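You operate a simulated robot arm through the tools that you are given. There is no shell and no other tool. Be economical: measure what you need, move in short steps, check, and stop when the job is done.

You are at the controls of a simulated two-armed robot. One attempt, no reset.

JOB
Pick up the orange sleeve with one hand, pass it to the other hand and put it on the top of the grey pack bench.

It is judged by the outcome, as a careful person would: the job done as asked, and still so three seconds after it is handed in. It fails if anything else is knocked over, pushed out of place, dropped, spilled or broken.

ROBOT AND FRAMES
Two 7-joint arms with two-finger parallel grippers on one trunk, on a base that drives. Base frame: it is fixed to the floor where the robot stands at the start and does not move with it; the origin is under the middle of the robot, x ahead of it, y to its left, z up. Units: m, rad, N and s.
The left shoulder is at the start at [0.071, 0.156, 1.005], the right one opposite. Places, roughly: orange sleeve (7x7x15 cm) [1.5, 2.4, 0.9]; top of the grey pack bench [1.3, -0.6, 0.8]. Payload 3.91 kg a hand.
The tool frame of a hand sits at the grasp point between the pads (the TCP): z along the fingers, y along the line on which they close. The tips reach 0.03 m beyond it. Largest opening 0.11 m; finger width 0.02, thickness 0.01; the body of the gripper, 0.048 by 0.112 m, starts 0.055 m behind the TCP.
Orientation is told as [roll, pitch, yaw] about the base's x, y, z axes, in that order, counted from this pose: with the fingers straight down and closing along the base's y, the tool's x points along the base's -x, its y along +y and its z along -z.

CONTROLS
- The arms move only by the tool apply_moves. It takes "left_targets", "right_targets" or both (then of equal length, played together; a hand with none holds still); each is a list of rows, each a list of 7 numbers: the shift along the base's x, y, z in units of 200 mm (1.0 is 200 mm), then the turn, a rotation vector about the base's x, y, z in units of 45 degrees (1.0 is 45 degrees), then the closure in counts, from 0 (fully open) to 255 (shut). In form: [[dx, dy, dz, wx, wy, wz, hand], ...]. A call has 1 to 20 rows; each row is the pose to reach, as a shift and turn from the pose commanded when the call began. A call with a number of a shift or a turn outside -1 to 1 is refused whole. A row lasts 0.2 s, in which the tool goes at most 0.05 m and 0.15 rad; a call with a longer step from one row to the next is refused whole, and so is a gripper value outside its range. Where a pose cannot be reached the arm comes as near as it can. A force on the tool above 40 N (or 10 N above the force at the start of the call, whichever is more), or a blocked arm, ends the call early, and 0.2 s more pass. Each finger travels about 0.108 m/s and halts on what it meets, pressing with about 21 N; the grip force reading is that of the motor and also rises with nothing between the fingers. The clock runs only during rows and for 0.2 s after the last one: add rows that repeat a pose to give the fingers time. The reply holds the time, the measured pose of the TCP, the force on the tool along the base axes, the opening and the grip force, in the units named above and with some noise, with the torque about the TCP (base axes, N m) and any sound that the robot's microphone picked up.
- Cameras (640 x 400 px; columns grow to the right, rows downward): "scene" is now at [0.1443, -0.0005, 1.2551]; the picture's right is [0.01, -1.00, 0.00], its down [-0.36, -0.00, -0.93] and it looks along [0.93, 0.01, -0.36] (base axes); focal length 289 px, centre (320, 200). "left" rides on the left gripper at [0.072, -0.017, -0.103] in its tool frame; the picture's right is [0.23, 0.97, 0.00], its down [-0.76, 0.18, -0.62] and it looks along [-0.61, 0.14, 0.78] (tool axes); focal length 222 px, centre (320, 200). "right" rides on the right gripper at [0.072, 0.017, -0.103] in its tool frame; the picture's right is [-0.23, 0.97, 0.00], its down [-0.76, -0.18, -0.62] and it looks along [-0.61, -0.14, 0.78] (tool axes); focal length 222 px, centre (320, 200). There is no depth. A picture from a camera that has moved, and an enlarged one, comes with that camera's place and axes in the base frame and with its lens.
- grab_frame(camera): a new picture of that camera. The clock stands still meanwhile.
- move_column(by): slides the trunk up (or, below 0, down) by that many m; the arms and the scene camera ride with it, the base frame stays. It gives what a move gives, with no picture.
- steer(legs): drives the robot by 1 to 6 legs, each [ahead, left, turn to the left] in m, m and rad, along the robot's own axes; the way and the turn of a leg run together, so that a leg with both is an arc; at most 1.5 m and 3.142 rad a leg. The arms and the cameras ride along, it lands a little off, and it stops where it bumps. It gives what a move gives.
- turn_head(pan, tilt): turns the head with the scene camera to pan (to the left, within 1.501 rad either way) and tilt (down, from -0.506 to 1.204), counted from straight ahead of the robot. It gives what a move gives.
- enlarge(camera, box): a new picture of the part [left, top, right, bottom] of that camera's present view, enlarged. The clock stands still meanwhile.
- hand_in(): hands the job in; it is judged then, once.

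Work in short steps. Places have to be worked out from the pictures, the camera data and where the tool is seen: move nearer, look again, correct. Check each grasp and each placing, and mend what went wrong. You have 135 turns and 114 pictures in all, those below and enlarged ones among them. Open the grippers and draw the arms clear of the work before you hand the job in, unless the task says otherwise; then end with one line.

The tools are called after "Emit:" by a JSON object that holds its "op" and its "data". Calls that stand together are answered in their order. apply_moves: Moves the arms, as the interface text tells. Its arguments: {"type":"object","properties":{"left_targets":{"type":"array","items":{"type":"array","items":{"type":"number"}}},"right_targets":{"type":"array","items":{"type":"array","items":{"type":"number"}}}},"required":[]} The other tools are called the same way: move_column (by) slides the trunk up or down; steer (legs) drives the base; turn_head (pan, tilt) turns the head that bears the scene camera; grab_frame (camera) takes a picture; enlarge (camera, box) takes an enlarged picture of a part of a camera's view; hand_in () hands the job in.

At the start:

```text
clock: 0.0
left_position: [0.6783, 0.2957, 1.13]
left_orientation: [-0.001, -0.001, -0.002]
left_ft_force: [-1.2, 0.4, -0.8]
left_moment: [0.0, 0.01, 0.0]
left_finger_gap: 0.1099
left_gripper_force: 0.1
right_position: [0.6516, -0.3231, 1.0332]
right_orientation: [-0.001, 0.002, 0.0]
right_ft_force: [0.4, 0.3, 0.5]
right_moment: [0.0, -0.01, 0.01]
right_finger_gap: 0.1099
right_gripper_force: 0.1
trunk travel left (down, up): [-0.45, 0.49]
robot x, y, heading: [0.0003, 0.0026, -0.002]
head pan, tilt: [0.009, 0.365]
```

scene: 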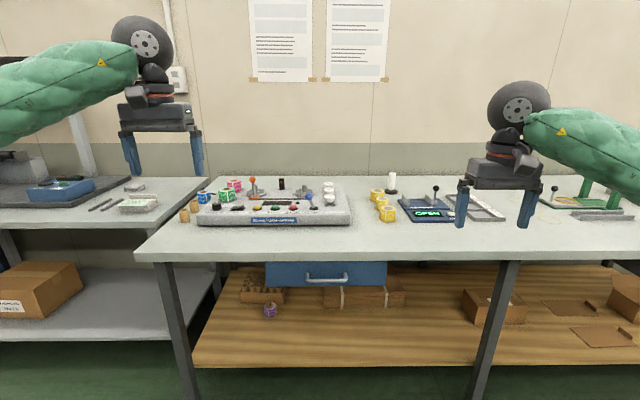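
right: 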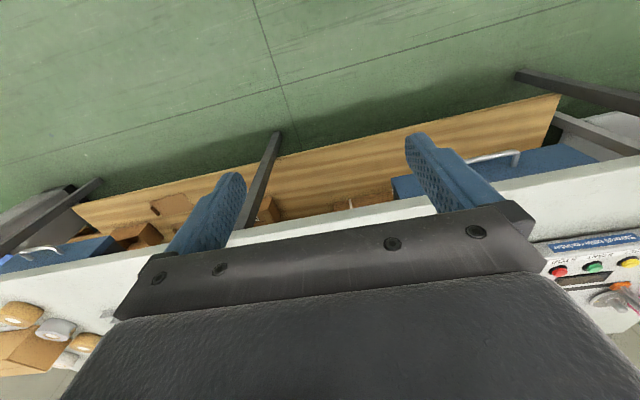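
left: 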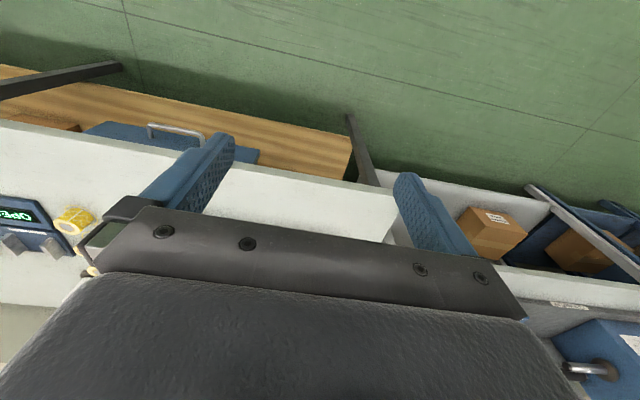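

The sleeve lies far to the left and the pack bench is ahead and to the right. I turn the head left to look.

Emit:
{"op": "turn_head", "data": {"pan": 1.0, "tilt": 0.3}}

Emit:
{"op": "grab_frame", "data": {"camera": "scene"}}

Emit:
{"op": "turn_head", "data": {"pan": -0.5, "tilt": 0.4}}

Emit:
{"op": "grab_frame", "data": {"camera": "scene"}}

```text
clock: 1.3
left_position: [0.677, 0.297, 1.1301]
left_orientation: [-0.001, -0.001, 0.0]
left_ft_force: [0.1, -0.2, -0.3]
left_moment: [0.02, 0.01, 0.0]
left_finger_gap: 0.1101
left_gripper_force: 0.0
right_position: [0.651, -0.3229, 1.0346]
right_orientation: [0.001, -0.001, 0.001]
right_ft_force: [-0.1, -0.3, 0.3]
right_moment: [0.01, -0.02, -0.01]
right_finger_gap: 0.1099
right_gripper_force: 0.1
trunk travel left (down, up): [-0.45, 0.49]
robot x, y, heading: [-0.0021, 0.0031, -0.0]
head pan, tilt: [1.0, 0.3]
```

```text
110 pictures are left
camera scene: at [0.1018, 0.0772, 1.2611], right [0.84, -0.54, 0.0], down [-0.16, -0.25, -0.96], along [0.52, 0.8, -0.3], focal length 289 px, centre (320, 200)
```

scene: 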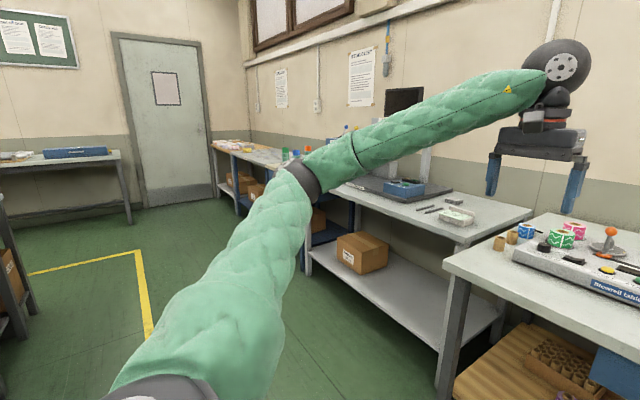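

```text
clock: 2.9
left_position: [0.6774, 0.2954, 1.1302]
left_orientation: [0.0, 0.0, -0.001]
left_ft_force: [-0.1, 0.5, 0.0]
left_moment: [-0.03, 0.0, 0.03]
left_finger_gap: 0.11
left_gripper_force: 0.0
right_position: [0.6519, -0.3225, 1.034]
right_orientation: [-0.001, 0.001, 0.0]
right_ft_force: [0.6, 0.2, 0.9]
right_moment: [0.03, 0.02, -0.01]
right_finger_gap: 0.1098
right_gripper_force: 0.1
trunk travel left (down, up): [-0.45, 0.49]
robot x, y, heading: [0.0007, -0.0018, 0.004]
head pan, tilt: [-0.499, 0.4]
```

```text
109 pictures are left
camera scene: at [0.1326, -0.0456, 1.2519], right [-0.48, -0.88, 0.0], down [-0.34, 0.19, -0.92], along [0.81, -0.44, -0.39], focal length 289 px, centre (320, 200)
```

scene: 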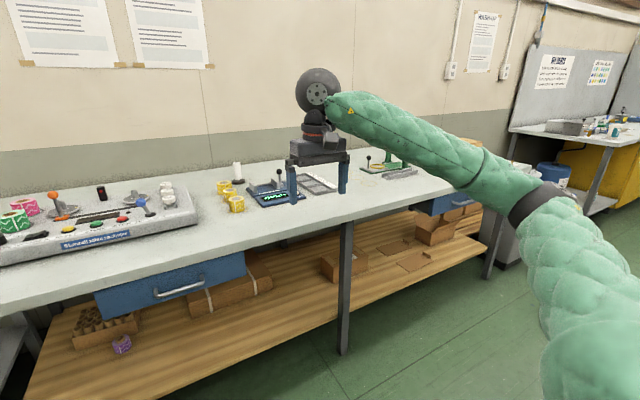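

The bench ahead (front edge near x=0.87) is the pack bench. I back off a bit and drive left to see the sleeve.

Emit:
{"op": "steer", "data": {"legs": [[-0.3, 0, 0], [0, 1.3, 0], [0, 0.9, 0]]}}

Emit:
{"op": "turn_head", "data": {"pan": 0.0, "tilt": 0.35}}

Emit:
{"op": "grab_frame", "data": {"camera": "scene"}}

```text
clock: 6.8
left_position: [0.3754, 0.542, 1.1281]
left_orientation: [-0.004, 0.001, 0.03]
left_ft_force: [0.2, 1.5, -0.1]
left_moment: [-0.08, 0.0, 0.0]
left_finger_gap: 0.1101
left_gripper_force: 0.1
right_position: [0.3679, -0.0776, 1.0352]
right_orientation: [0.0, 0.0, 0.03]
right_ft_force: [1.2, 0.1, 0.1]
right_moment: [-0.07, 0.06, 0.0]
right_finger_gap: 0.1099
right_gripper_force: 0.1
trunk travel left (down, up): [-0.45, 0.49]
robot x, y, heading: [-0.295, 0.2234, 0.03]
head pan, tilt: [-0.499, 0.4]
stopped in leg 2: the robot was blocked; the commanded pose is now the measured one
```

```text
clock: 7.7
left_position: [0.3743, 0.5382, 1.1308]
left_orientation: [-0.001, 0.001, 0.029]
left_ft_force: [-0.9, 0.5, 0.2]
left_moment: [-0.02, 0.0, 0.02]
left_finger_gap: 0.1099
left_gripper_force: 0.0
right_position: [0.3667, -0.082, 1.0368]
right_orientation: [0.0, -0.002, 0.027]
right_ft_force: [-0.3, 0.2, 0.6]
right_moment: [-0.04, 0.0, -0.03]
right_finger_gap: 0.1101
right_gripper_force: 0.1
trunk travel left (down, up): [-0.45, 0.49]
robot x, y, heading: [-0.2946, 0.221, 0.023]
head pan, tilt: [0.0, 0.351]
```

```text
108 pictures are left
camera scene: at [-0.1497, 0.2253, 1.2563], right [0.03, -1.0, 0.0], down [-0.34, -0.01, -0.94], along [0.94, 0.03, -0.34], focal length 289 px, centre (320, 200)
```

scene: 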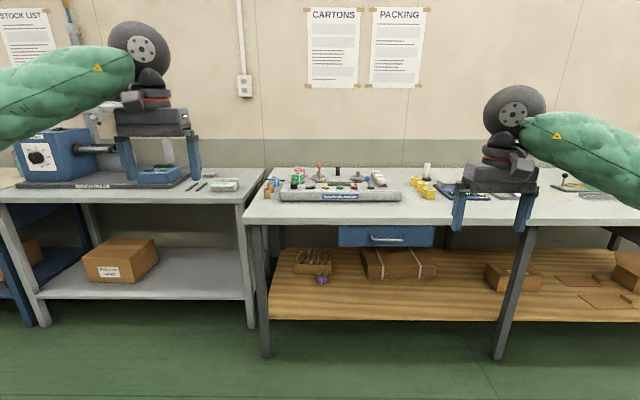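

The base was blocked after about 0.22 m leftwards, by something on its left or behind it. I look down-left to find it.

Emit:
{"op": "turn_head", "data": {"pan": 1.4, "tilt": 0.75}}

Emit:
{"op": "grab_frame", "data": {"camera": "scene"}}

Emit:
{"op": "turn_head", "data": {"pan": 1.5, "tilt": 0.1}}

Emit:
{"op": "grab_frame", "data": {"camera": "scene"}}

```text
clock: 9.3
left_position: [0.3739, 0.5385, 1.1322]
left_orientation: [0.001, -0.001, 0.029]
left_ft_force: [-0.1, -0.4, -0.9]
left_moment: [0.04, -0.02, 0.01]
left_finger_gap: 0.1101
left_gripper_force: 0.1
right_position: [0.3656, -0.0826, 1.0361]
right_orientation: [0.0, -0.002, 0.028]
right_ft_force: [0.2, 0.1, -1.0]
right_moment: [0.01, 0.01, 0.01]
right_finger_gap: 0.11
right_gripper_force: 0.0
trunk travel left (down, up): [-0.45, 0.49]
robot x, y, heading: [-0.2956, 0.2243, 0.032]
head pan, tilt: [1.4, 0.75]
```

```text
107 pictures are left
camera scene: at [-0.2313, 0.3046, 1.2208], right [0.99, -0.14, 0.0], down [-0.1, -0.68, -0.73], along [0.1, 0.72, -0.68], focal length 289 px, centre (320, 200)
```

scene: 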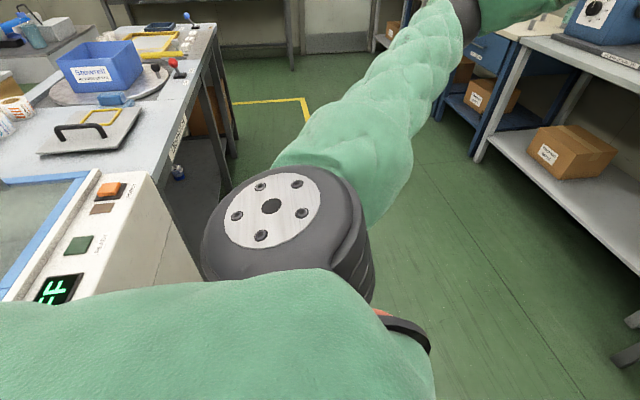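

```text
clock: 10.3
left_position: [0.3739, 0.5387, 1.13]
left_orientation: [0.0, 0.001, 0.031]
left_ft_force: [-0.1, -0.4, 0.5]
left_moment: [-0.02, 0.01, 0.0]
left_finger_gap: 0.1101
left_gripper_force: 0.1
right_position: [0.3654, -0.0843, 1.0352]
right_orientation: [-0.001, -0.003, 0.029]
right_ft_force: [-0.4, -0.7, -0.3]
right_moment: [0.01, -0.03, 0.01]
right_finger_gap: 0.1099
right_gripper_force: 0.0
trunk travel left (down, up): [-0.45, 0.49]
robot x, y, heading: [-0.2953, 0.2209, 0.026]
head pan, tilt: [1.499, 0.099]
```

```text
106 pictures are left
camera scene: at [-0.2391, 0.3145, 1.2797], right [1.0, -0.04, 0.0], down [0.0, -0.1, -0.99], along [0.04, 0.99, -0.1], focal length 289 px, centre (320, 200)
```

scene: 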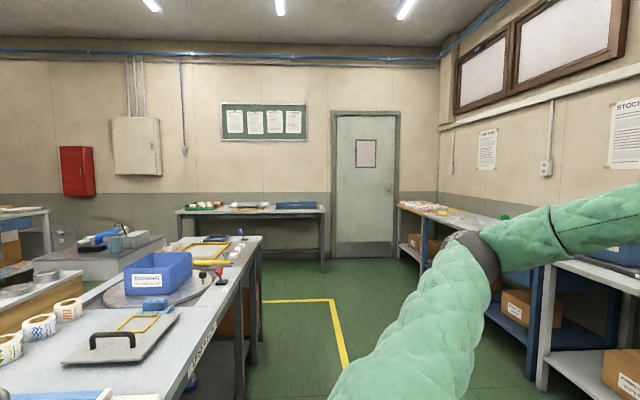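

A rear-left bench (edge about x=-0.5) blocked the base. I move forward to x≈-0.02 and drive left along the aisle.

Emit:
{"op": "steer", "data": {"legs": [[0.28, 0, -0.03], [0, 1.0, 0], [0, 0.8, 0]]}}

Emit:
{"op": "turn_head", "data": {"pan": 0.3, "tilt": 0.35}}

Emit:
{"op": "grab_frame", "data": {"camera": "scene"}}

```text
clock: 20.9
left_position: [0.6478, 2.3322, 1.1296]
left_orientation: [0.0, 0.0, 0.01]
left_ft_force: [0.2, -1.0, 0.4]
left_moment: [-0.03, 0.02, 0.0]
left_finger_gap: 0.1102
left_gripper_force: 0.1
right_position: [0.6278, 1.7115, 1.0346]
right_orientation: [-0.001, -0.001, 0.01]
right_ft_force: [-0.1, -0.6, 0.2]
right_moment: [-0.01, 0.03, 0.0]
right_finger_gap: 0.1099
right_gripper_force: 0.0
trunk travel left (down, up): [-0.45, 0.49]
robot x, y, heading: [-0.0263, 2.0284, 0.009]
head pan, tilt: [1.499, 0.099]
```

```text
clock: 22.3
left_position: [0.6495, 2.3316, 1.1316]
left_orientation: [0.0, -0.001, 0.009]
left_ft_force: [0.0, -0.3, 0.9]
left_moment: [0.02, -0.02, -0.02]
left_finger_gap: 0.1102
left_gripper_force: 0.1
right_position: [0.6281, 1.7113, 1.0361]
right_orientation: [0.0, -0.001, 0.01]
right_ft_force: [0.5, 0.1, -0.1]
right_moment: [0.0, 0.02, 0.03]
right_finger_gap: 0.11
right_gripper_force: 0.0
trunk travel left (down, up): [-0.45, 0.49]
robot x, y, heading: [-0.0247, 2.0288, 0.008]
head pan, tilt: [0.3, 0.351]
```

```text
105 pictures are left
camera scene: at [0.1144, 2.0568, 1.2564], right [0.31, -0.95, 0.0], down [-0.33, -0.1, -0.94], along [0.89, 0.29, -0.34], focal length 289 px, centre (320, 200)
```

scene: 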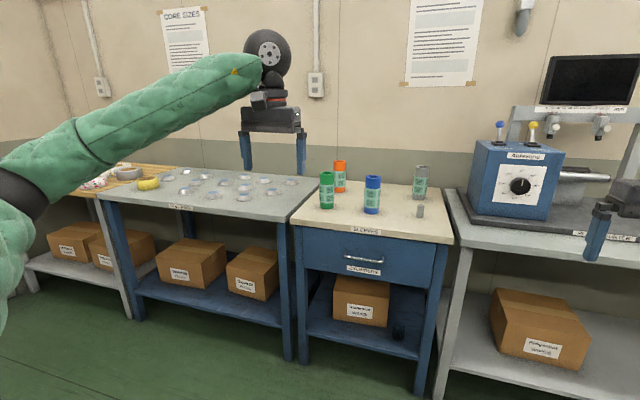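

The sleeves stand on the cream bench; the orange one is behind the green one. I enlarge to locate them.

Emit:
{"op": "enlarge", "data": {"camera": "scene", "box": [270, 140, 480, 270]}}

```text
3.05 times, centred on (375, 205) of scene
camera zoom: at [0.1144, 2.0568, 1.2564], right [0.31, -0.95, 0.0], down [-0.33, -0.1, -0.94], along [0.89, 0.29, -0.34], focal length 882 px, centre (152, 185)
```

zoom: 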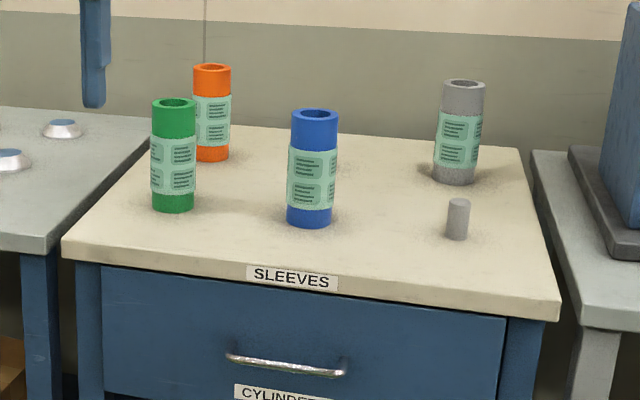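

I estimate: orange sleeve base ≈ (1.48, 2.39), bench z≈0.80, green ≈ (1.23, 2.38), blue ≈ (1.24, 2.19), and a tall machine at y<1.8, x>1.2. Before driving in, I pull the right hand back and up.

Emit:
{"op": "apply_moves", "data": {"right_targets": [[-0.2, 0, 0.1, 0, 0, 0, 0], [-0.4, 0, 0.2, 0, 0, 0, 0], [-0.6, 0, 0.3, 0, 0, 0, 0], [-0.8, 0, 0.4, 0, 0, 0, 0], [-1.0, 0, 0.5, 0, 0, 0, 0], [-1.0, 0, 0.5, 0, 0, 0, 0]]}}

Emit:
{"op": "steer", "data": {"legs": [[0, 0.12, 0], [0.45, 0, 0]]}}

Emit:
{"op": "turn_head", "data": {"pan": 0.2, "tilt": 0.45}}

Emit:
{"op": "grab_frame", "data": {"camera": "scene"}}

Emit:
{"op": "grab_frame", "data": {"camera": "left"}}

```text
clock: 23.7
left_position: [0.6485, 2.3316, 1.1304]
left_orientation: [0.0, 0.0, 0.008]
left_ft_force: [-0.3, 0.4, 0.0]
left_moment: [-0.01, -0.01, 0.01]
left_finger_gap: 0.1101
left_gripper_force: 0.1
right_position: [0.4307, 1.7095, 1.136]
right_orientation: [-0.001, 0.0, 0.008]
right_ft_force: [-0.2, -0.5, 0.1]
right_moment: [-0.02, 0.04, -0.01]
right_finger_gap: 0.1097
right_gripper_force: 0.0
trunk travel left (down, up): [-0.45, 0.49]
robot x, y, heading: [-0.0263, 2.0272, 0.016]
head pan, tilt: [0.3, 0.351]
```

```text
clock: 27.3
left_position: [1.1036, 2.4495, 1.1294]
left_orientation: [-0.001, 0.002, 0.001]
left_ft_force: [0.4, -0.5, -0.4]
left_moment: [0.02, 0.01, 0.0]
left_finger_gap: 0.1099
left_gripper_force: 0.0
right_position: [0.8791, 1.8301, 1.137]
right_orientation: [-0.001, -0.002, 0.001]
right_ft_force: [0.7, 0.3, -0.6]
right_moment: [0.0, 0.06, -0.01]
right_finger_gap: 0.1099
right_gripper_force: 0.2
trunk travel left (down, up): [-0.45, 0.49]
robot x, y, heading: [0.4269, 2.1505, 0.001]
head pan, tilt: [0.3, 0.351]
```

```text
clock: 27.9
left_position: [1.1015, 2.4498, 1.1294]
left_orientation: [0.0, 0.0, 0.001]
left_ft_force: [0.0, -0.1, 0.2]
left_moment: [-0.01, 0.0, 0.02]
left_finger_gap: 0.11
left_gripper_force: 0.0
right_position: [0.8802, 1.83, 1.1371]
right_orientation: [0.0, -0.004, 0.003]
right_ft_force: [-0.4, 0.1, 0.4]
right_moment: [0.02, -0.02, -0.03]
right_finger_gap: 0.11
right_gripper_force: 0.0
trunk travel left (down, up): [-0.45, 0.49]
robot x, y, heading: [0.4272, 2.1499, -0.001]
head pan, tilt: [0.201, 0.45]
```

```text
103 pictures are left
camera scene: at [0.5672, 2.1695, 1.2473], right [0.2, -0.98, 0.0], down [-0.43, -0.09, -0.9], along [0.88, 0.18, -0.44], focal length 289 px, centre (320, 200)
```

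scene: 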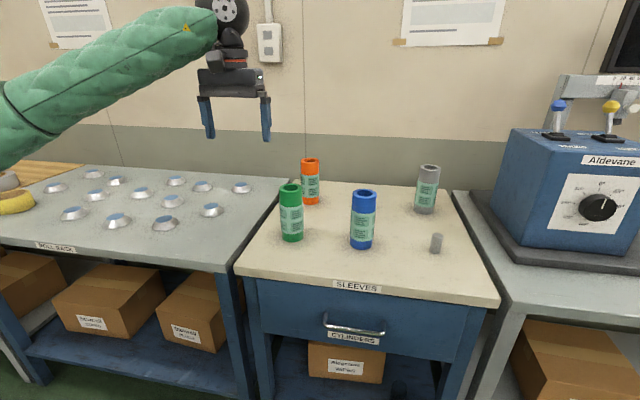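

```text
102 pictures are left
camera left: at [1.0296, 2.433, 1.2331], right [-0.23, 0.97, 0.0], down [0.76, 0.18, 0.62], along [0.61, 0.14, -0.78], focal length 222 px, centre (320, 200)
```

left: 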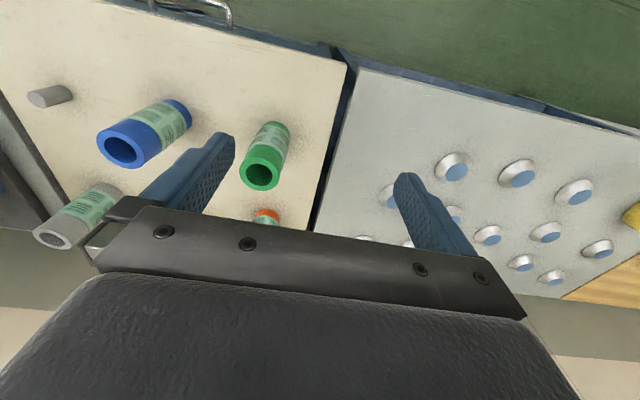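

This view refines orange to ≈ (1.478, 2.391) with bench top z≈0.79. I drive 0.2 m closer and then take the left hand above it.

Emit:
{"op": "steer", "data": {"legs": [[0.2, 0, 0]]}}

```text
clock: 29.5
left_position: [1.3019, 2.4512, 1.1287]
left_orientation: [0.0, 0.002, 0.003]
left_ft_force: [0.5, 0.1, -0.5]
left_moment: [0.01, 0.04, 0.03]
left_finger_gap: 0.1103
left_gripper_force: 0.0
right_position: [1.0822, 1.8307, 1.1357]
right_orientation: [-0.001, -0.001, 0.003]
right_ft_force: [0.2, -0.2, 0.2]
right_moment: [0.03, 0.03, 0.02]
right_finger_gap: 0.1103
right_gripper_force: 0.0
trunk travel left (down, up): [-0.45, 0.49]
robot x, y, heading: [0.6289, 2.1499, 0.003]
head pan, tilt: [0.201, 0.45]
```

Left TCP is at (1.302, 2.451). I shift it +0.176 in x and −0.06 in y, staying high, then look from the hand.

Emit:
{"op": "apply_moves", "data": {"left_targets": [[0.22, -0.075, 0, 0, 0, 0, 0], [0.44, -0.15, 0, 0, 0, 0, 0], [0.66, -0.225, 0, 0, 0, 0, 0], [0.88, -0.3, 0, 0, 0, 0, 0], [0.88, -0.3, -0.2, 0, 0, 0, 0], [0.88, -0.3, -0.2, 0, 0, 0, 0]]}}

Emit:
{"op": "grab_frame", "data": {"camera": "left"}}

Emit:
{"op": "turn_head", "data": {"pan": 0.25, "tilt": 0.4}}

Emit:
{"op": "grab_frame", "data": {"camera": "scene"}}

```text
clock: 30.9
left_position: [1.4788, 2.3896, 1.0899]
left_orientation: [0.002, 0.001, 0.002]
left_ft_force: [0.4, 0.0, -0.5]
left_moment: [0.04, -0.01, 0.0]
left_finger_gap: 0.1102
left_gripper_force: 0.0
right_position: [1.0795, 1.8294, 1.1364]
right_orientation: [0.002, -0.003, 0.003]
right_ft_force: [-0.1, -0.3, 0.4]
right_moment: [0.04, -0.02, -0.01]
right_finger_gap: 0.11
right_gripper_force: 0.0
trunk travel left (down, up): [-0.45, 0.49]
robot x, y, heading: [0.6255, 2.1507, 0.0]
head pan, tilt: [0.201, 0.45]
```

```text
101 pictures are left
camera left: at [1.406, 2.372, 1.1921], right [-0.23, 0.97, 0.0], down [0.76, 0.18, 0.62], along [0.61, 0.14, -0.78], focal length 222 px, centre (320, 200)
```

left: 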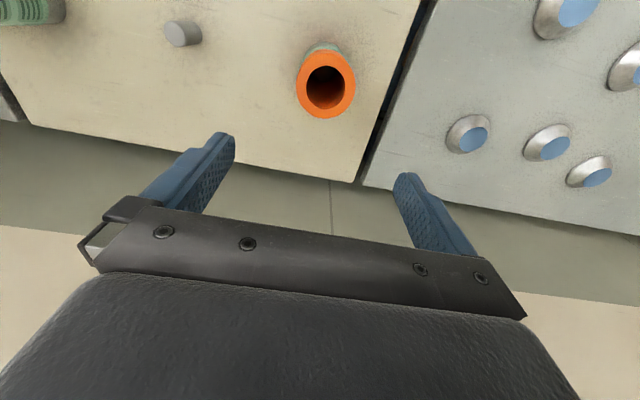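

```text
clock: 31.6
left_position: [1.4783, 2.39, 1.0884]
left_orientation: [0.0, -0.001, 0.003]
left_ft_force: [0.6, -0.6, -0.1]
left_moment: [0.0, 0.01, -0.02]
left_finger_gap: 0.1098
left_gripper_force: 0.1
right_position: [1.0806, 1.8313, 1.136]
right_orientation: [0.001, -0.001, 0.001]
right_ft_force: [0.8, -1.3, -0.1]
right_moment: [0.0, -0.01, -0.03]
right_finger_gap: 0.1101
right_gripper_force: 0.0
trunk travel left (down, up): [-0.45, 0.49]
robot x, y, heading: [0.6282, 2.154, -0.0]
head pan, tilt: [0.25, 0.4]
```

```text
100 pictures are left
camera scene: at [0.7672, 2.1752, 1.2518], right [0.25, -0.97, 0.0], down [-0.38, -0.1, -0.92], along [0.89, 0.23, -0.39], focal length 289 px, centre (320, 200)
```

scene: 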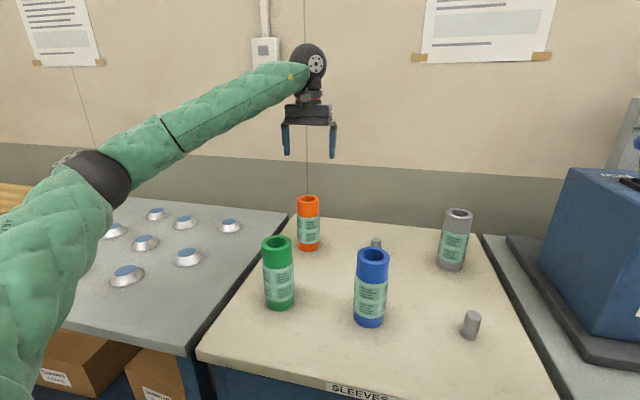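

Hand camera gives x≈1.455, scene 1.475; y≈2.389. I shift x −0.012 and drop to z≈1.0 (tips above the sleeve top) to check again.

Emit:
{"op": "apply_moves", "data": {"left_targets": [[-0.06, 0, -0.22, 0, 0, 0, 0], [-0.06, 0, -0.43, 0, 0, 0, 0], [-0.06, 0, -0.43, 0, 0, 0, 0]]}}

Emit:
{"op": "grab_frame", "data": {"camera": "left"}}

Emit:
{"op": "enlarge", "data": {"camera": "scene", "box": [240, 80, 400, 280]}}

```text
clock: 32.4
left_position: [1.4651, 2.3893, 1.0055]
left_orientation: [0.001, 0.001, 0.004]
left_ft_force: [0.4, -0.6, -0.1]
left_moment: [0.05, -0.03, -0.01]
left_finger_gap: 0.11
left_gripper_force: 0.1
right_position: [1.0795, 1.8315, 1.1372]
right_orientation: [-0.001, -0.003, 0.003]
right_ft_force: [0.1, -0.1, -0.5]
right_moment: [0.03, 0.02, 0.0]
right_finger_gap: 0.1099
right_gripper_force: 0.0
trunk travel left (down, up): [-0.45, 0.49]
robot x, y, heading: [0.6246, 2.1529, 0.005]
head pan, tilt: [0.25, 0.4]
```

```text
99 pictures are left
camera left: at [1.3925, 2.3728, 1.1077], right [-0.23, 0.97, 0.0], down [0.76, 0.18, 0.62], along [0.61, 0.14, -0.78], focal length 222 px, centre (320, 200)
```

left: 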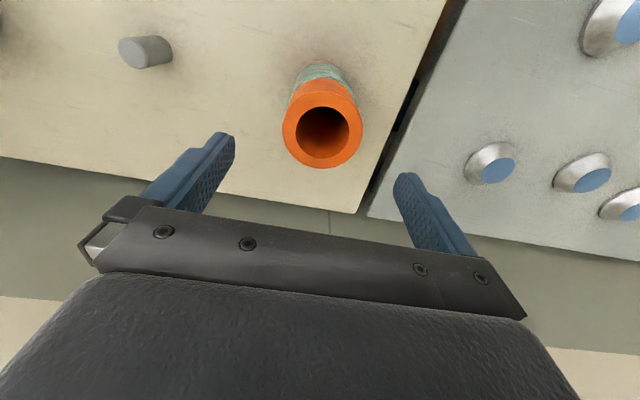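

```text
2.00 times, centred on (320, 180) of scene
camera zoom: at [0.7668, 2.175, 1.2519], right [0.25, -0.97, 0.0], down [-0.38, -0.1, -0.92], along [0.89, 0.23, -0.39], focal length 579 px, centre (320, 240)
```

zoom: 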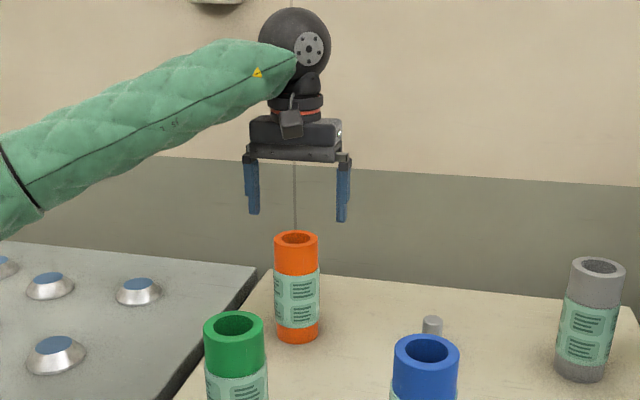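

Hand camera now gives sleeve top at (1.457, 2.389). I nudge −0.006 x, descend to z≈0.907 and close.

Emit:
{"op": "apply_moves", "data": {"left_targets": [[-0.03, 0, -0.2, 0, 0, 0, 0], [-0.03, 0, -0.35, 0, 0, 0, 0], [-0.03, 0, -0.49, 0, 0, 0, 0], [-0.03, 0, -0.49, 0, 0, 0, 0], [-0.03, 0, -0.49, 0, 0, 0, 150], [-0.03, 0, -0.49, 0, 0, 0, 255], [-0.03, 0, -0.49, 0, 0, 0, 255], [-0.03, 0, -0.49, 0, 0, 0, 255]]}}

Emit:
{"op": "grab_frame", "data": {"camera": "left"}}

Emit:
{"op": "enlarge", "data": {"camera": "scene", "box": [240, 80, 400, 280]}}

```text
clock: 34.2
left_position: [1.4588, 2.389, 0.9087]
left_orientation: [-0.001, 0.0, 0.003]
left_ft_force: [0.1, -1.7, 0.8]
left_moment: [0.0, -0.06, 0.0]
left_finger_gap: 0.0632
left_gripper_force: 20.7
right_position: [1.0804, 1.8314, 1.1351]
right_orientation: [0.001, -0.002, 0.005]
right_ft_force: [-1.0, -0.4, 0.3]
right_moment: [0.0, 0.01, 0.0]
right_finger_gap: 0.1101
right_gripper_force: 0.0
trunk travel left (down, up): [-0.45, 0.49]
robot x, y, heading: [0.6282, 2.1547, 0.01]
head pan, tilt: [0.25, 0.4]
```

```text
97 pictures are left
camera left: at [1.3863, 2.3729, 1.0101], right [-0.23, 0.97, 0.0], down [0.76, 0.18, 0.62], along [0.61, 0.14, -0.78], focal length 222 px, centre (320, 200)
```

left: 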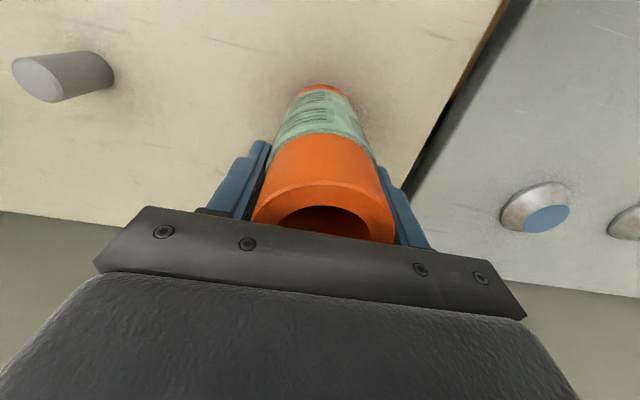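

```text
2.00 times, centred on (320, 180) of scene
camera zoom: at [0.767, 2.1749, 1.2519], right [0.25, -0.97, 0.0], down [-0.38, -0.1, -0.92], along [0.89, 0.23, -0.39], focal length 579 px, centre (320, 240)
```

zoom: 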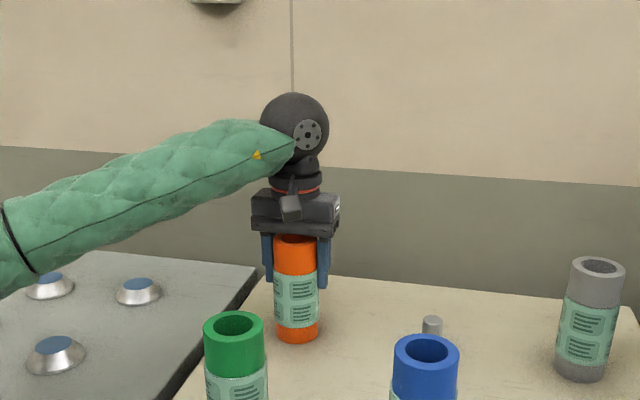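

The left hand holds the sleeve (gap 0.063, force 20.7 N). I lift straight up by 0.2 m.

Emit:
{"op": "apply_moves", "data": {"left_targets": [[0, 0, 0.15, 0, 0, 0, 255], [0, 0, 0.35, 0, 0, 0, 255], [0, 0, 0.6, 0, 0, 0, 255], [0, 0, 0.8, 0, 0, 0, 255], [0, 0, 1.0, 0, 0, 0, 255], [0, 0, 1.0, 0, 0, 0, 255]]}}

Emit:
{"op": "grab_frame", "data": {"camera": "scene"}}

```text
clock: 35.6
left_position: [1.4611, 2.3937, 1.1057]
left_orientation: [0.001, 0.001, 0.006]
left_ft_force: [-0.1, -0.3, -5.4]
left_moment: [-0.02, -0.04, 0.0]
left_finger_gap: 0.0637
left_gripper_force: 21.4
right_position: [1.0821, 1.8319, 1.1355]
right_orientation: [0.0, 0.0, 0.004]
right_ft_force: [0.4, 0.0, 0.1]
right_moment: [-0.03, 0.0, -0.01]
right_finger_gap: 0.1098
right_gripper_force: 0.0
trunk travel left (down, up): [-0.45, 0.49]
robot x, y, heading: [0.6264, 2.1524, 0.006]
head pan, tilt: [0.25, 0.4]
```

```text
95 pictures are left
camera scene: at [0.7683, 2.1756, 1.2516], right [0.25, -0.97, 0.0], down [-0.38, -0.1, -0.92], along [0.89, 0.23, -0.39], focal length 289 px, centre (320, 200)
```

scene: 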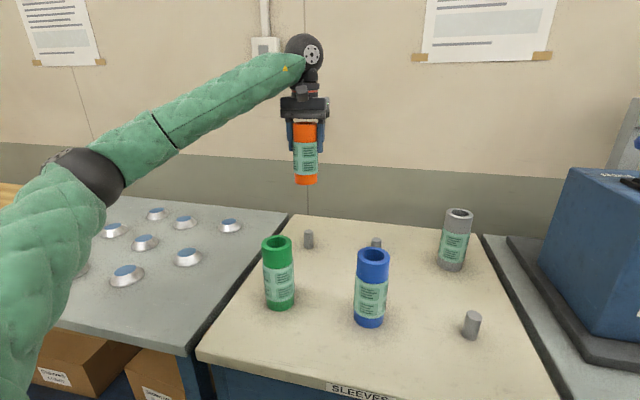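

The sleeve came off its peg cleanly (weight ~5 N). I back straight out to the aisle.

Emit:
{"op": "steer", "data": {"legs": [[-0.65, 0, 0]]}}

```text
clock: 39.2
left_position: [0.8057, 2.4011, 1.1073]
left_orientation: [0.0, 0.0, 0.024]
left_ft_force: [-0.2, 1.1, -3.3]
left_moment: [0.0, -0.06, 0.02]
left_finger_gap: 0.0635
left_gripper_force: 20.9
right_position: [0.437, 1.8313, 1.1381]
right_orientation: [0.0, -0.002, 0.023]
right_ft_force: [0.0, 0.3, 0.0]
right_moment: [-0.01, 0.0, 0.01]
right_finger_gap: 0.1098
right_gripper_force: 0.1
trunk travel left (down, up): [-0.45, 0.49]
robot x, y, heading: [-0.0227, 2.1394, 0.024]
head pan, tilt: [0.25, 0.4]
```

Now I prepare the handover: I rotate the left hand so its fingers point to −y, in two 45° calls, drawing it in to x≈0.58, while the right hand turns towards +y.

Emit:
{"op": "apply_moves", "data": {"left_targets": [[-0.09, 0, 0.02, -0.17, 0, 0, 255], [-0.18, 0, 0.04, -0.34, 0, 0, 255], [-0.27, 0, 0.06, -0.51, 0, 0, 255], [-0.36, 0, 0.08, -0.68, 0, 0, 255], [-0.45, 0, 0.1, -0.85, 0, 0, 255], [-0.54, 0, 0.1, -1.0, 0, 0, 255], [-0.54, 0, 0.1, -1.0, 0, 0, 255]], "right_targets": [[0.04, 0, 0, 0.17, 0, 0, 0], [0.08, 0, 0, 0.34, 0, 0, 0], [0.12, 0, 0, 0.51, 0, 0, 0], [0.16, 0, 0, 0.68, 0, 0, 0], [0.2, 0, 0, 0.85, 0, 0, 0], [0.25, 0, 0, 1.0, 0, 0, 0], [0.25, 0, 0, 1.0, 0, 0, 0]]}}

Emit:
{"op": "turn_head", "data": {"pan": 0.0, "tilt": 0.35}}

Emit:
{"op": "grab_frame", "data": {"camera": "scene"}}

```text
clock: 40.8
left_position: [0.6985, 2.3998, 1.1266]
left_orientation: [-0.787, 0.018, 0.017]
left_ft_force: [0.5, 0.1, -4.2]
left_moment: [0.12, 0.01, 0.01]
left_finger_gap: 0.0634
left_gripper_force: 20.7
right_position: [0.4876, 1.8305, 1.136]
right_orientation: [0.788, -0.018, 0.019]
right_ft_force: [-0.3, 0.1, -0.2]
right_moment: [0.0, 0.01, -0.02]
right_finger_gap: 0.1101
right_gripper_force: 0.0
trunk travel left (down, up): [-0.45, 0.49]
robot x, y, heading: [-0.0249, 2.1456, 0.023]
head pan, tilt: [0.25, 0.4]
```

```text
clock: 41.5
left_position: [0.6987, 2.4012, 1.1264]
left_orientation: [-0.785, 0.018, 0.019]
left_ft_force: [-0.3, 0.0, -3.4]
left_moment: [0.09, 0.0, -0.01]
left_finger_gap: 0.0634
left_gripper_force: 21.1
right_position: [0.4879, 1.831, 1.1362]
right_orientation: [0.785, -0.019, 0.015]
right_ft_force: [0.1, -0.3, -0.5]
right_moment: [0.01, 0.01, -0.01]
right_finger_gap: 0.1099
right_gripper_force: 0.1
trunk travel left (down, up): [-0.45, 0.49]
robot x, y, heading: [-0.0243, 2.1445, 0.028]
head pan, tilt: [0.0, 0.351]
```

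```text
94 pictures are left
camera scene: at [0.1217, 2.1457, 1.2563], right [0.03, -1.0, 0.0], down [-0.34, -0.01, -0.94], along [0.94, 0.02, -0.34], focal length 289 px, centre (320, 200)
```

scene: 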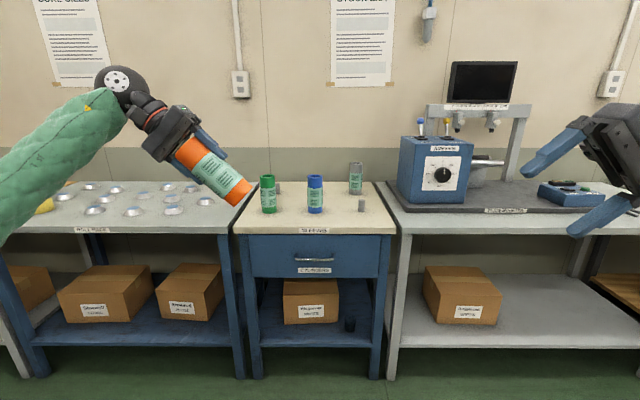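

Both hands are tilted 45°. I finish the rotation and bring x towards 0.60.

Emit:
{"op": "apply_moves", "data": {"left_targets": [[-0.08, 0, 0.02, -0.17, 0, 0, 255], [-0.16, 0, 0.04, -0.34, 0, 0, 255], [-0.24, 0, 0.06, -0.51, 0, 0, 255], [-0.32, 0, 0.08, -0.68, 0, 0, 255], [-0.4, 0, 0.1, -0.85, 0, 0, 255], [-0.49, 0, 0.12, -1.0, 0, 0, 255], [-0.49, 0, 0.12, -1.0, 0, 0, 255], [-0.49, 0, 0.12, -1.0, 0, 0, 255]], "right_targets": [[0.09, 0, 0, 0.17, 0, 0, 0], [0.18, 0, 0, 0.34, 0, 0, 0], [0.27, 0, 0, 0.51, 0, 0, 0], [0.36, 0, 0, 0.68, 0, 0, 0], [0.45, 0, 0, 0.85, 0, 0, 0], [0.56, 0, 0.07, 1.0, 0, 0, 0], [0.56, 0, 0.07, 1.0, 0, 0, 0], [0.56, 0, 0.07, 1.0, 0, 0, 0]]}}

Emit:
{"op": "grab_frame", "data": {"camera": "scene"}}

Emit:
{"op": "grab_frame", "data": {"camera": "right"}}

Emit:
{"op": "grab_frame", "data": {"camera": "left"}}

```text
clock: 43.4
left_position: [0.5986, 2.4015, 1.1509]
left_orientation: [-1.571, 0.025, 0.001]
left_ft_force: [0.6, 0.3, -3.7]
left_moment: [0.12, -0.03, 0.01]
left_finger_gap: 0.0633
left_gripper_force: 21.1
right_position: [0.6007, 1.832, 1.1475]
right_orientation: [1.57, -0.022, -0.001]
right_ft_force: [-0.4, 0.5, 1.0]
right_moment: [-0.02, 0.02, -0.01]
right_finger_gap: 0.1101
right_gripper_force: 0.0
trunk travel left (down, up): [-0.45, 0.49]
robot x, y, heading: [-0.0232, 2.1428, 0.023]
head pan, tilt: [0.0, 0.351]
```

```text
93 pictures are left
camera scene: at [0.122, 2.1458, 1.2562], right [0.03, -1.0, 0.0], down [-0.34, -0.01, -0.94], along [0.94, 0.02, -0.34], focal length 289 px, centre (320, 200)
```

scene: 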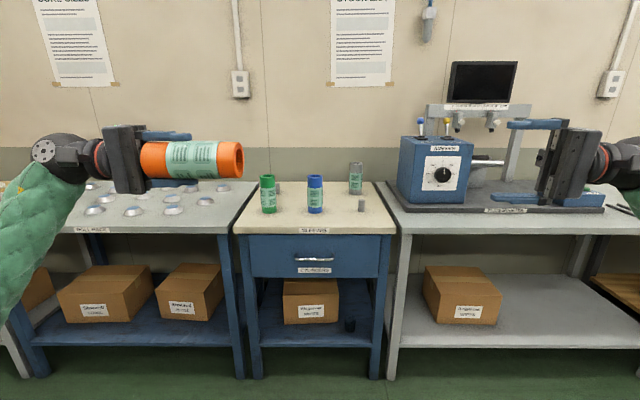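

```text
92 pictures are left
camera right: at [0.5265, 1.7276, 1.1644], right [0.21, 0.0, 0.98], down [0.76, -0.62, -0.16], along [0.61, 0.78, -0.13], focal length 222 px, centre (320, 200)
```

right: 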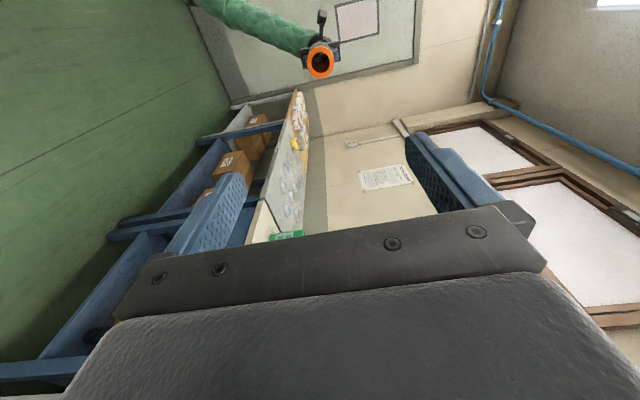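

```text
91 pictures are left
camera left: at [0.5267, 2.5057, 1.169], right [-0.25, 0.0, -0.97], down [0.76, 0.62, -0.2], along [0.6, -0.78, -0.16], focal length 222 px, centre (320, 200)
```

left: 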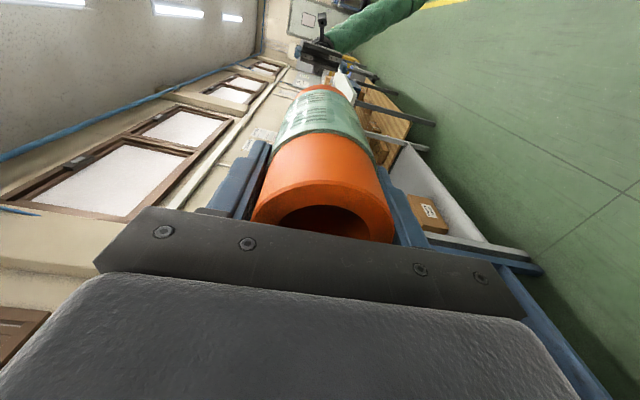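

The sleeve axis is at x≈0.598, z≈1.151, with its free end 0.118 beyond the left TCP. I bring the left hand to y≈2.22 (end at 2.10) and the right to y≈2.0, then verify alignment.

Emit:
{"op": "apply_moves", "data": {"left_targets": [[0, -0.2, 0, 0, 0, 0, 255], [0, -0.4, 0, 0, 0, 0, 255], [0, -0.6, 0, 0, 0, 0, 255], [0, -0.75, 0, 0, 0, 0, 255], [0, -0.9, 0, 0, 0, 0, 255], [0, -0.9, 0, 0, 0, 0, 255]], "right_targets": [[0, 0.2, 0.015, 0, 0, 0, 0], [0, 0.4, 0.015, 0, 0, 0, 0], [0, 0.6, 0.015, 0, 0, 0, 0], [0, 0.75, 0.015, 0, 0, 0, 0], [0, 0.84, 0.015, 0, 0, 0, 0], [0, 0.84, 0.015, 0, 0, 0, 0]]}}

Emit:
{"op": "grab_frame", "data": {"camera": "scene"}}

Emit:
{"op": "grab_frame", "data": {"camera": "right"}}

```text
clock: 44.8
left_position: [0.6011, 2.2195, 1.1509]
left_orientation: [-1.571, 0.027, 0.001]
left_ft_force: [-0.2, 0.6, -3.9]
left_moment: [0.16, -0.02, 0.01]
left_finger_gap: 0.0635
left_gripper_force: 21.0
right_position: [0.6011, 2.0018, 1.1542]
right_orientation: [1.57, -0.021, -0.003]
right_ft_force: [0.7, -0.4, -0.3]
right_moment: [-0.03, -0.01, 0.01]
right_finger_gap: 0.1099
right_gripper_force: 0.2
trunk travel left (down, up): [-0.45, 0.49]
robot x, y, heading: [-0.0246, 2.1443, 0.022]
head pan, tilt: [0.0, 0.351]
```

```text
90 pictures are left
camera scene: at [0.1216, 2.1458, 1.2564], right [0.02, -1.0, 0.0], down [-0.34, -0.01, -0.94], along [0.94, 0.02, -0.34], focal length 289 px, centre (320, 200)
```

scene: 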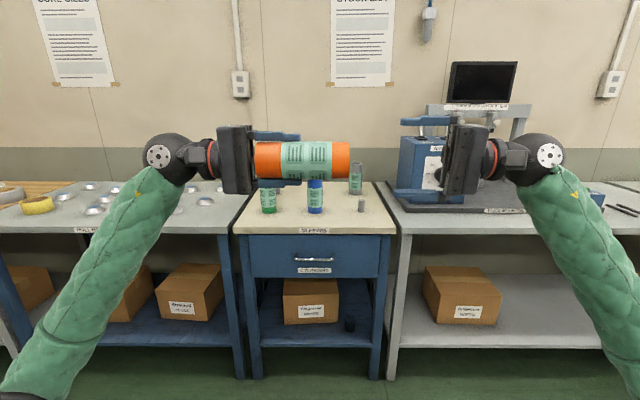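

```text
89 pictures are left
camera right: at [0.5272, 1.8967, 1.1693], right [0.2, 0.0, 0.98], down [0.76, -0.62, -0.16], along [0.61, 0.78, -0.13], focal length 222 px, centre (320, 200)
```

right: 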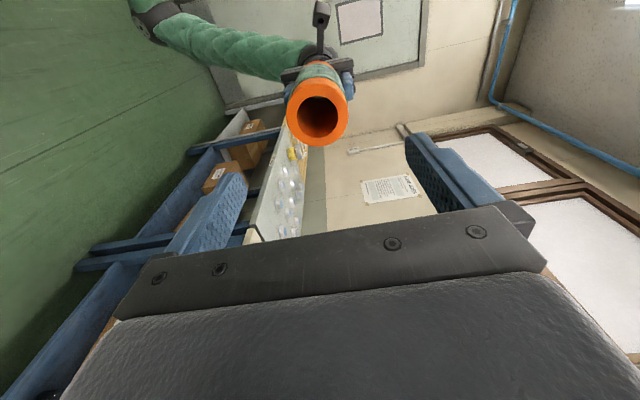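

The sleeve end is centred at about (0.592, 2.102, 1.153) in the right camera. I shift the right hand −0.006 x and slide it over by 0.134, then look before closing.

Emit:
{"op": "apply_moves", "data": {"right_targets": [[-0.03, 0.15, -0.005, 0, 0, 0, 0], [-0.03, 0.35, -0.005, 0, 0, 0, 0], [-0.03, 0.52, -0.005, 0, 0, 0, 0], [-0.03, 0.67, -0.005, 0, 0, 0, 0], [-0.03, 0.67, -0.005, 0, 0, 0, 0]]}}

Emit:
{"op": "enlarge", "data": {"camera": "scene", "box": [200, 100, 440, 220]}}

Emit:
{"op": "grab_frame", "data": {"camera": "right"}}

```text
clock: 46.0
left_position: [0.6003, 2.2194, 1.1514]
left_orientation: [-1.571, 0.025, 0.001]
left_ft_force: [0.2, -0.6, -4.4]
left_moment: [0.15, 0.0, 0.01]
left_finger_gap: 0.0636
left_gripper_force: 20.4
right_position: [0.594, 2.134, 1.1515]
right_orientation: [1.572, -0.024, -0.003]
right_ft_force: [0.5, 0.3, -0.1]
right_moment: [-0.02, 0.0, -0.01]
right_finger_gap: 0.1101
right_gripper_force: 0.1
trunk travel left (down, up): [-0.45, 0.49]
robot x, y, heading: [-0.0186, 2.1414, 0.026]
head pan, tilt: [0.0, 0.351]
```

```text
2.67 times, centred on (320, 160) of scene
camera zoom: at [0.1217, 2.1454, 1.2564], right [0.02, -1.0, 0.0], down [-0.34, -0.01, -0.94], along [0.94, 0.02, -0.34], focal length 772 px, centre (320, 307)
```

zoom: 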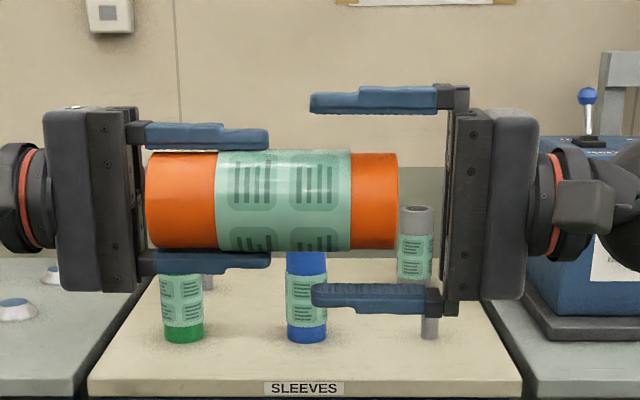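

```text
87 pictures are left
camera right: at [0.5196, 2.0307, 1.1668], right [0.21, 0.0, 0.98], down [0.76, -0.62, -0.16], along [0.61, 0.78, -0.13], focal length 222 px, centre (320, 200)
```

right: 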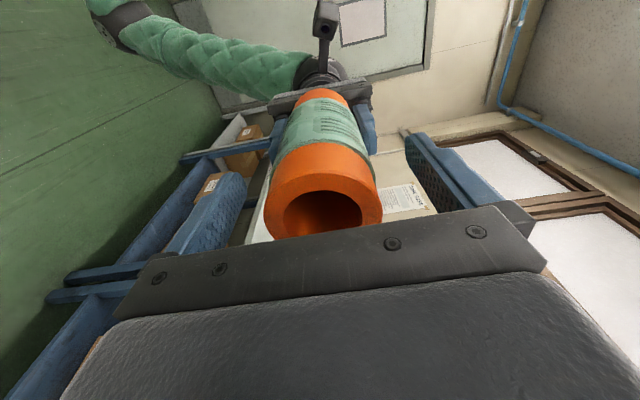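

The right fingers straddle the free end, centred, with ~2.5 cm between the opposing tips. I close the right hand.

Emit:
{"op": "apply_moves", "data": {"right_targets": [[0, 0, 0, 0, 0, 0, 80], [0, 0, 0, 0, 0, 0, 160], [0, 0, 0, 0, 0, 0, 255], [0, 0, 0, 0, 0, 0, 255], [0, 0, 0, 0, 0, 0, 255]]}}

Emit:
{"op": "enlarge", "data": {"camera": "scene", "box": [200, 100, 440, 220]}}

```text
clock: 47.1
left_position: [0.6004, 2.2191, 1.1502]
left_orientation: [-1.571, 0.024, -0.001]
left_ft_force: [-0.7, -3.9, -11.4]
left_moment: [0.29, -0.46, 0.1]
left_finger_gap: 0.0636
left_gripper_force: 20.5
right_position: [0.5935, 2.1349, 1.1515]
right_orientation: [1.57, -0.023, -0.001]
right_ft_force: [0.8, 1.8, 7.9]
right_moment: [0.46, 0.39, -0.13]
right_finger_gap: 0.0632
right_gripper_force: 21.3
trunk travel left (down, up): [-0.45, 0.49]
robot x, y, heading: [-0.0214, 2.1436, 0.021]
head pan, tilt: [0.0, 0.351]
```

```text
2.67 times, centred on (320, 160) of scene
camera zoom: at [0.1218, 2.1456, 1.2563], right [0.02, -1.0, 0.0], down [-0.34, -0.01, -0.94], along [0.94, 0.02, -0.34], focal length 772 px, centre (320, 307)
```

zoom: 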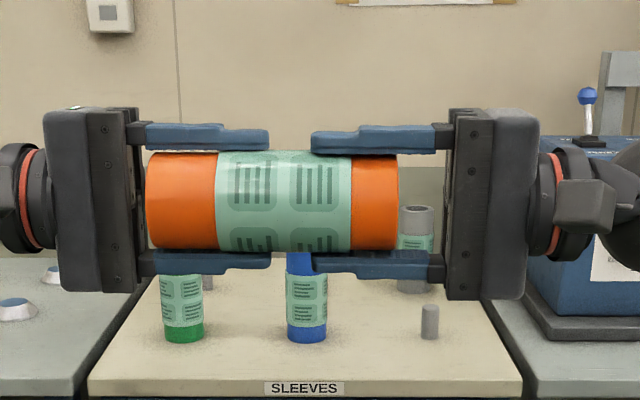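

Both hands hold it (right gap 0.063, 21 N). I open the left hand and withdraw it along +y.

Emit:
{"op": "apply_moves", "data": {"left_targets": [[0, 0, 0, 0, 0, 0, 120], [0, 0, 0, 0, 0, 0, 0], [0, 0, 0, 0, 0, 0, 0], [0, 0.2, 0, 0, 0, 0, 0], [0, 0.4, 0, 0, 0, 0, 0], [0, 0.6, 0, 0, 0, 0, 0], [0, 0.8, 0, 0, 0, 0, 0], [0, 1.0, 0, 0, 0, 0, 0], [0, 1.0, 0, 0, 0, 0, 0]]}}

Emit:
{"op": "grab_frame", "data": {"camera": "scene"}}

```text
clock: 49.1
left_position: [0.5997, 2.4224, 1.1502]
left_orientation: [-1.571, 0.023, 0.0]
left_ft_force: [-0.3, 0.7, 1.1]
left_moment: [-0.04, -0.04, -0.01]
left_finger_gap: 0.1099
left_gripper_force: 0.0
right_position: [0.5937, 2.1334, 1.152]
right_orientation: [1.571, -0.021, -0.002]
right_ft_force: [0.6, 0.3, -0.4]
right_moment: [-0.19, 0.03, 0.03]
right_finger_gap: 0.0637
right_gripper_force: 20.8
trunk travel left (down, up): [-0.45, 0.49]
robot x, y, heading: [-0.0189, 2.1432, 0.027]
head pan, tilt: [0.0, 0.351]
```

```text
85 pictures are left
camera scene: at [0.1218, 2.1454, 1.2563], right [0.02, -1.0, 0.0], down [-0.34, -0.01, -0.94], along [0.94, 0.02, -0.34], focal length 289 px, centre (320, 200)
```

scene: 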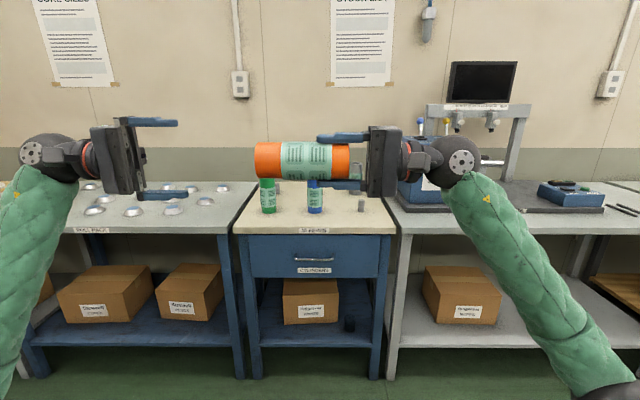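

Handover worked. I now turn both hands back to pointing down while spreading them out.

Emit:
{"op": "apply_moves", "data": {"left_targets": [[0, 0, 0, 0.17, 0, 0, 0], [0, 0, 0, 0.34, 0, 0, 0], [0, 0, 0, 0.51, 0, 0, 0], [0, 0, 0, 0.68, 0, 0, 0], [0, 0, 0, 0.85, 0, 0, 0], [0, 0, 0, 1.0, 0, 0, 0], [0, 0, 0, 1.0, 0, 0, 0]], "right_targets": [[0, -0.13, 0, -0.17, 0, 0, 255], [0, -0.26, 0, -0.34, 0, 0, 255], [0, -0.39, 0, -0.51, 0, 0, 255], [0, -0.52, 0, -0.68, 0, 0, 255], [0, -0.65, 0, -0.85, 0, 0, 255], [0, -0.75, 0, -1.0, 0, 0, 255], [0, -0.75, 0, -1.0, 0, 0, 255]]}}

Emit:
{"op": "apply_moves", "data": {"left_targets": [[0, 0, 0, 0.17, 0, 0, 0], [0, 0, 0, 0.34, 0, 0, 0], [0, 0, 0, 0.51, 0, 0, 0], [0, 0, 0, 0.68, 0, 0, 0], [0, 0, 0, 0.85, 0, 0, 0], [0, 0, 0, 1.0, 0, 0, 0], [0, 0, 0, 1.0, 0, 0, 0]], "right_targets": [[0, -0.13, 0, -0.17, 0, 0, 255], [0, -0.26, 0, -0.34, 0, 0, 255], [0, -0.39, 0, -0.51, 0, 0, 255], [0, -0.52, 0, -0.68, 0, 0, 255], [0, -0.65, 0, -0.85, 0, 0, 255], [0, -0.75, 0, -1.0, 0, 0, 255], [0, -0.75, 0, -1.0, 0, 0, 255]]}}

Emit:
{"op": "grab_frame", "data": {"camera": "scene"}}

```text
clock: 50.8
left_position: [0.5992, 2.4206, 1.1499]
left_orientation: [-0.783, 0.018, 0.017]
left_ft_force: [0.2, -0.4, 0.8]
left_moment: [0.03, 0.03, -0.02]
left_finger_gap: 0.1101
left_gripper_force: 0.1
right_position: [0.5926, 1.9837, 1.1498]
right_orientation: [0.784, -0.019, 0.016]
right_ft_force: [0.7, -0.2, 0.3]
right_moment: [-0.16, -0.01, 0.0]
right_finger_gap: 0.0635
right_gripper_force: 21.1
trunk travel left (down, up): [-0.45, 0.49]
robot x, y, heading: [-0.0247, 2.1443, 0.029]
head pan, tilt: [0.0, 0.351]
```

```text
clock: 52.4
left_position: [0.6008, 2.4211, 1.1493]
left_orientation: [0.0, 0.003, 0.024]
left_ft_force: [-0.5, 0.4, 0.5]
left_moment: [-0.01, -0.01, -0.03]
left_finger_gap: 0.1102
left_gripper_force: 0.0
right_position: [0.5943, 1.8323, 1.152]
right_orientation: [0.0, -0.001, 0.022]
right_ft_force: [0.3, -0.1, -0.1]
right_moment: [-0.03, 0.02, 0.0]
right_finger_gap: 0.0635
right_gripper_force: 20.8
trunk travel left (down, up): [-0.45, 0.49]
robot x, y, heading: [-0.023, 2.1451, 0.022]
head pan, tilt: [0.0, 0.351]
```

```text
84 pictures are left
camera scene: at [0.123, 2.1459, 1.256], right [0.02, -1.0, 0.0], down [-0.35, -0.01, -0.94], along [0.94, 0.02, -0.35], focal length 289 px, centre (320, 200)
```

scene: 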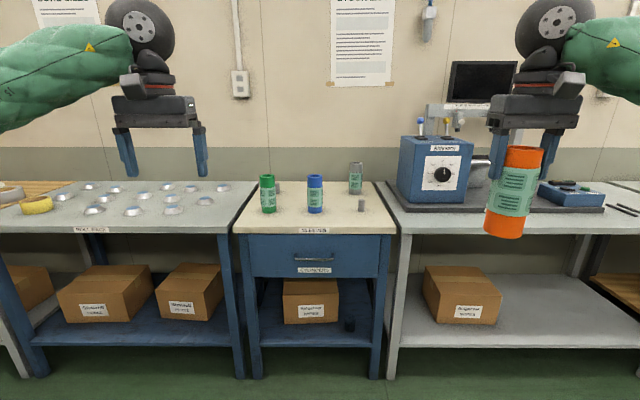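

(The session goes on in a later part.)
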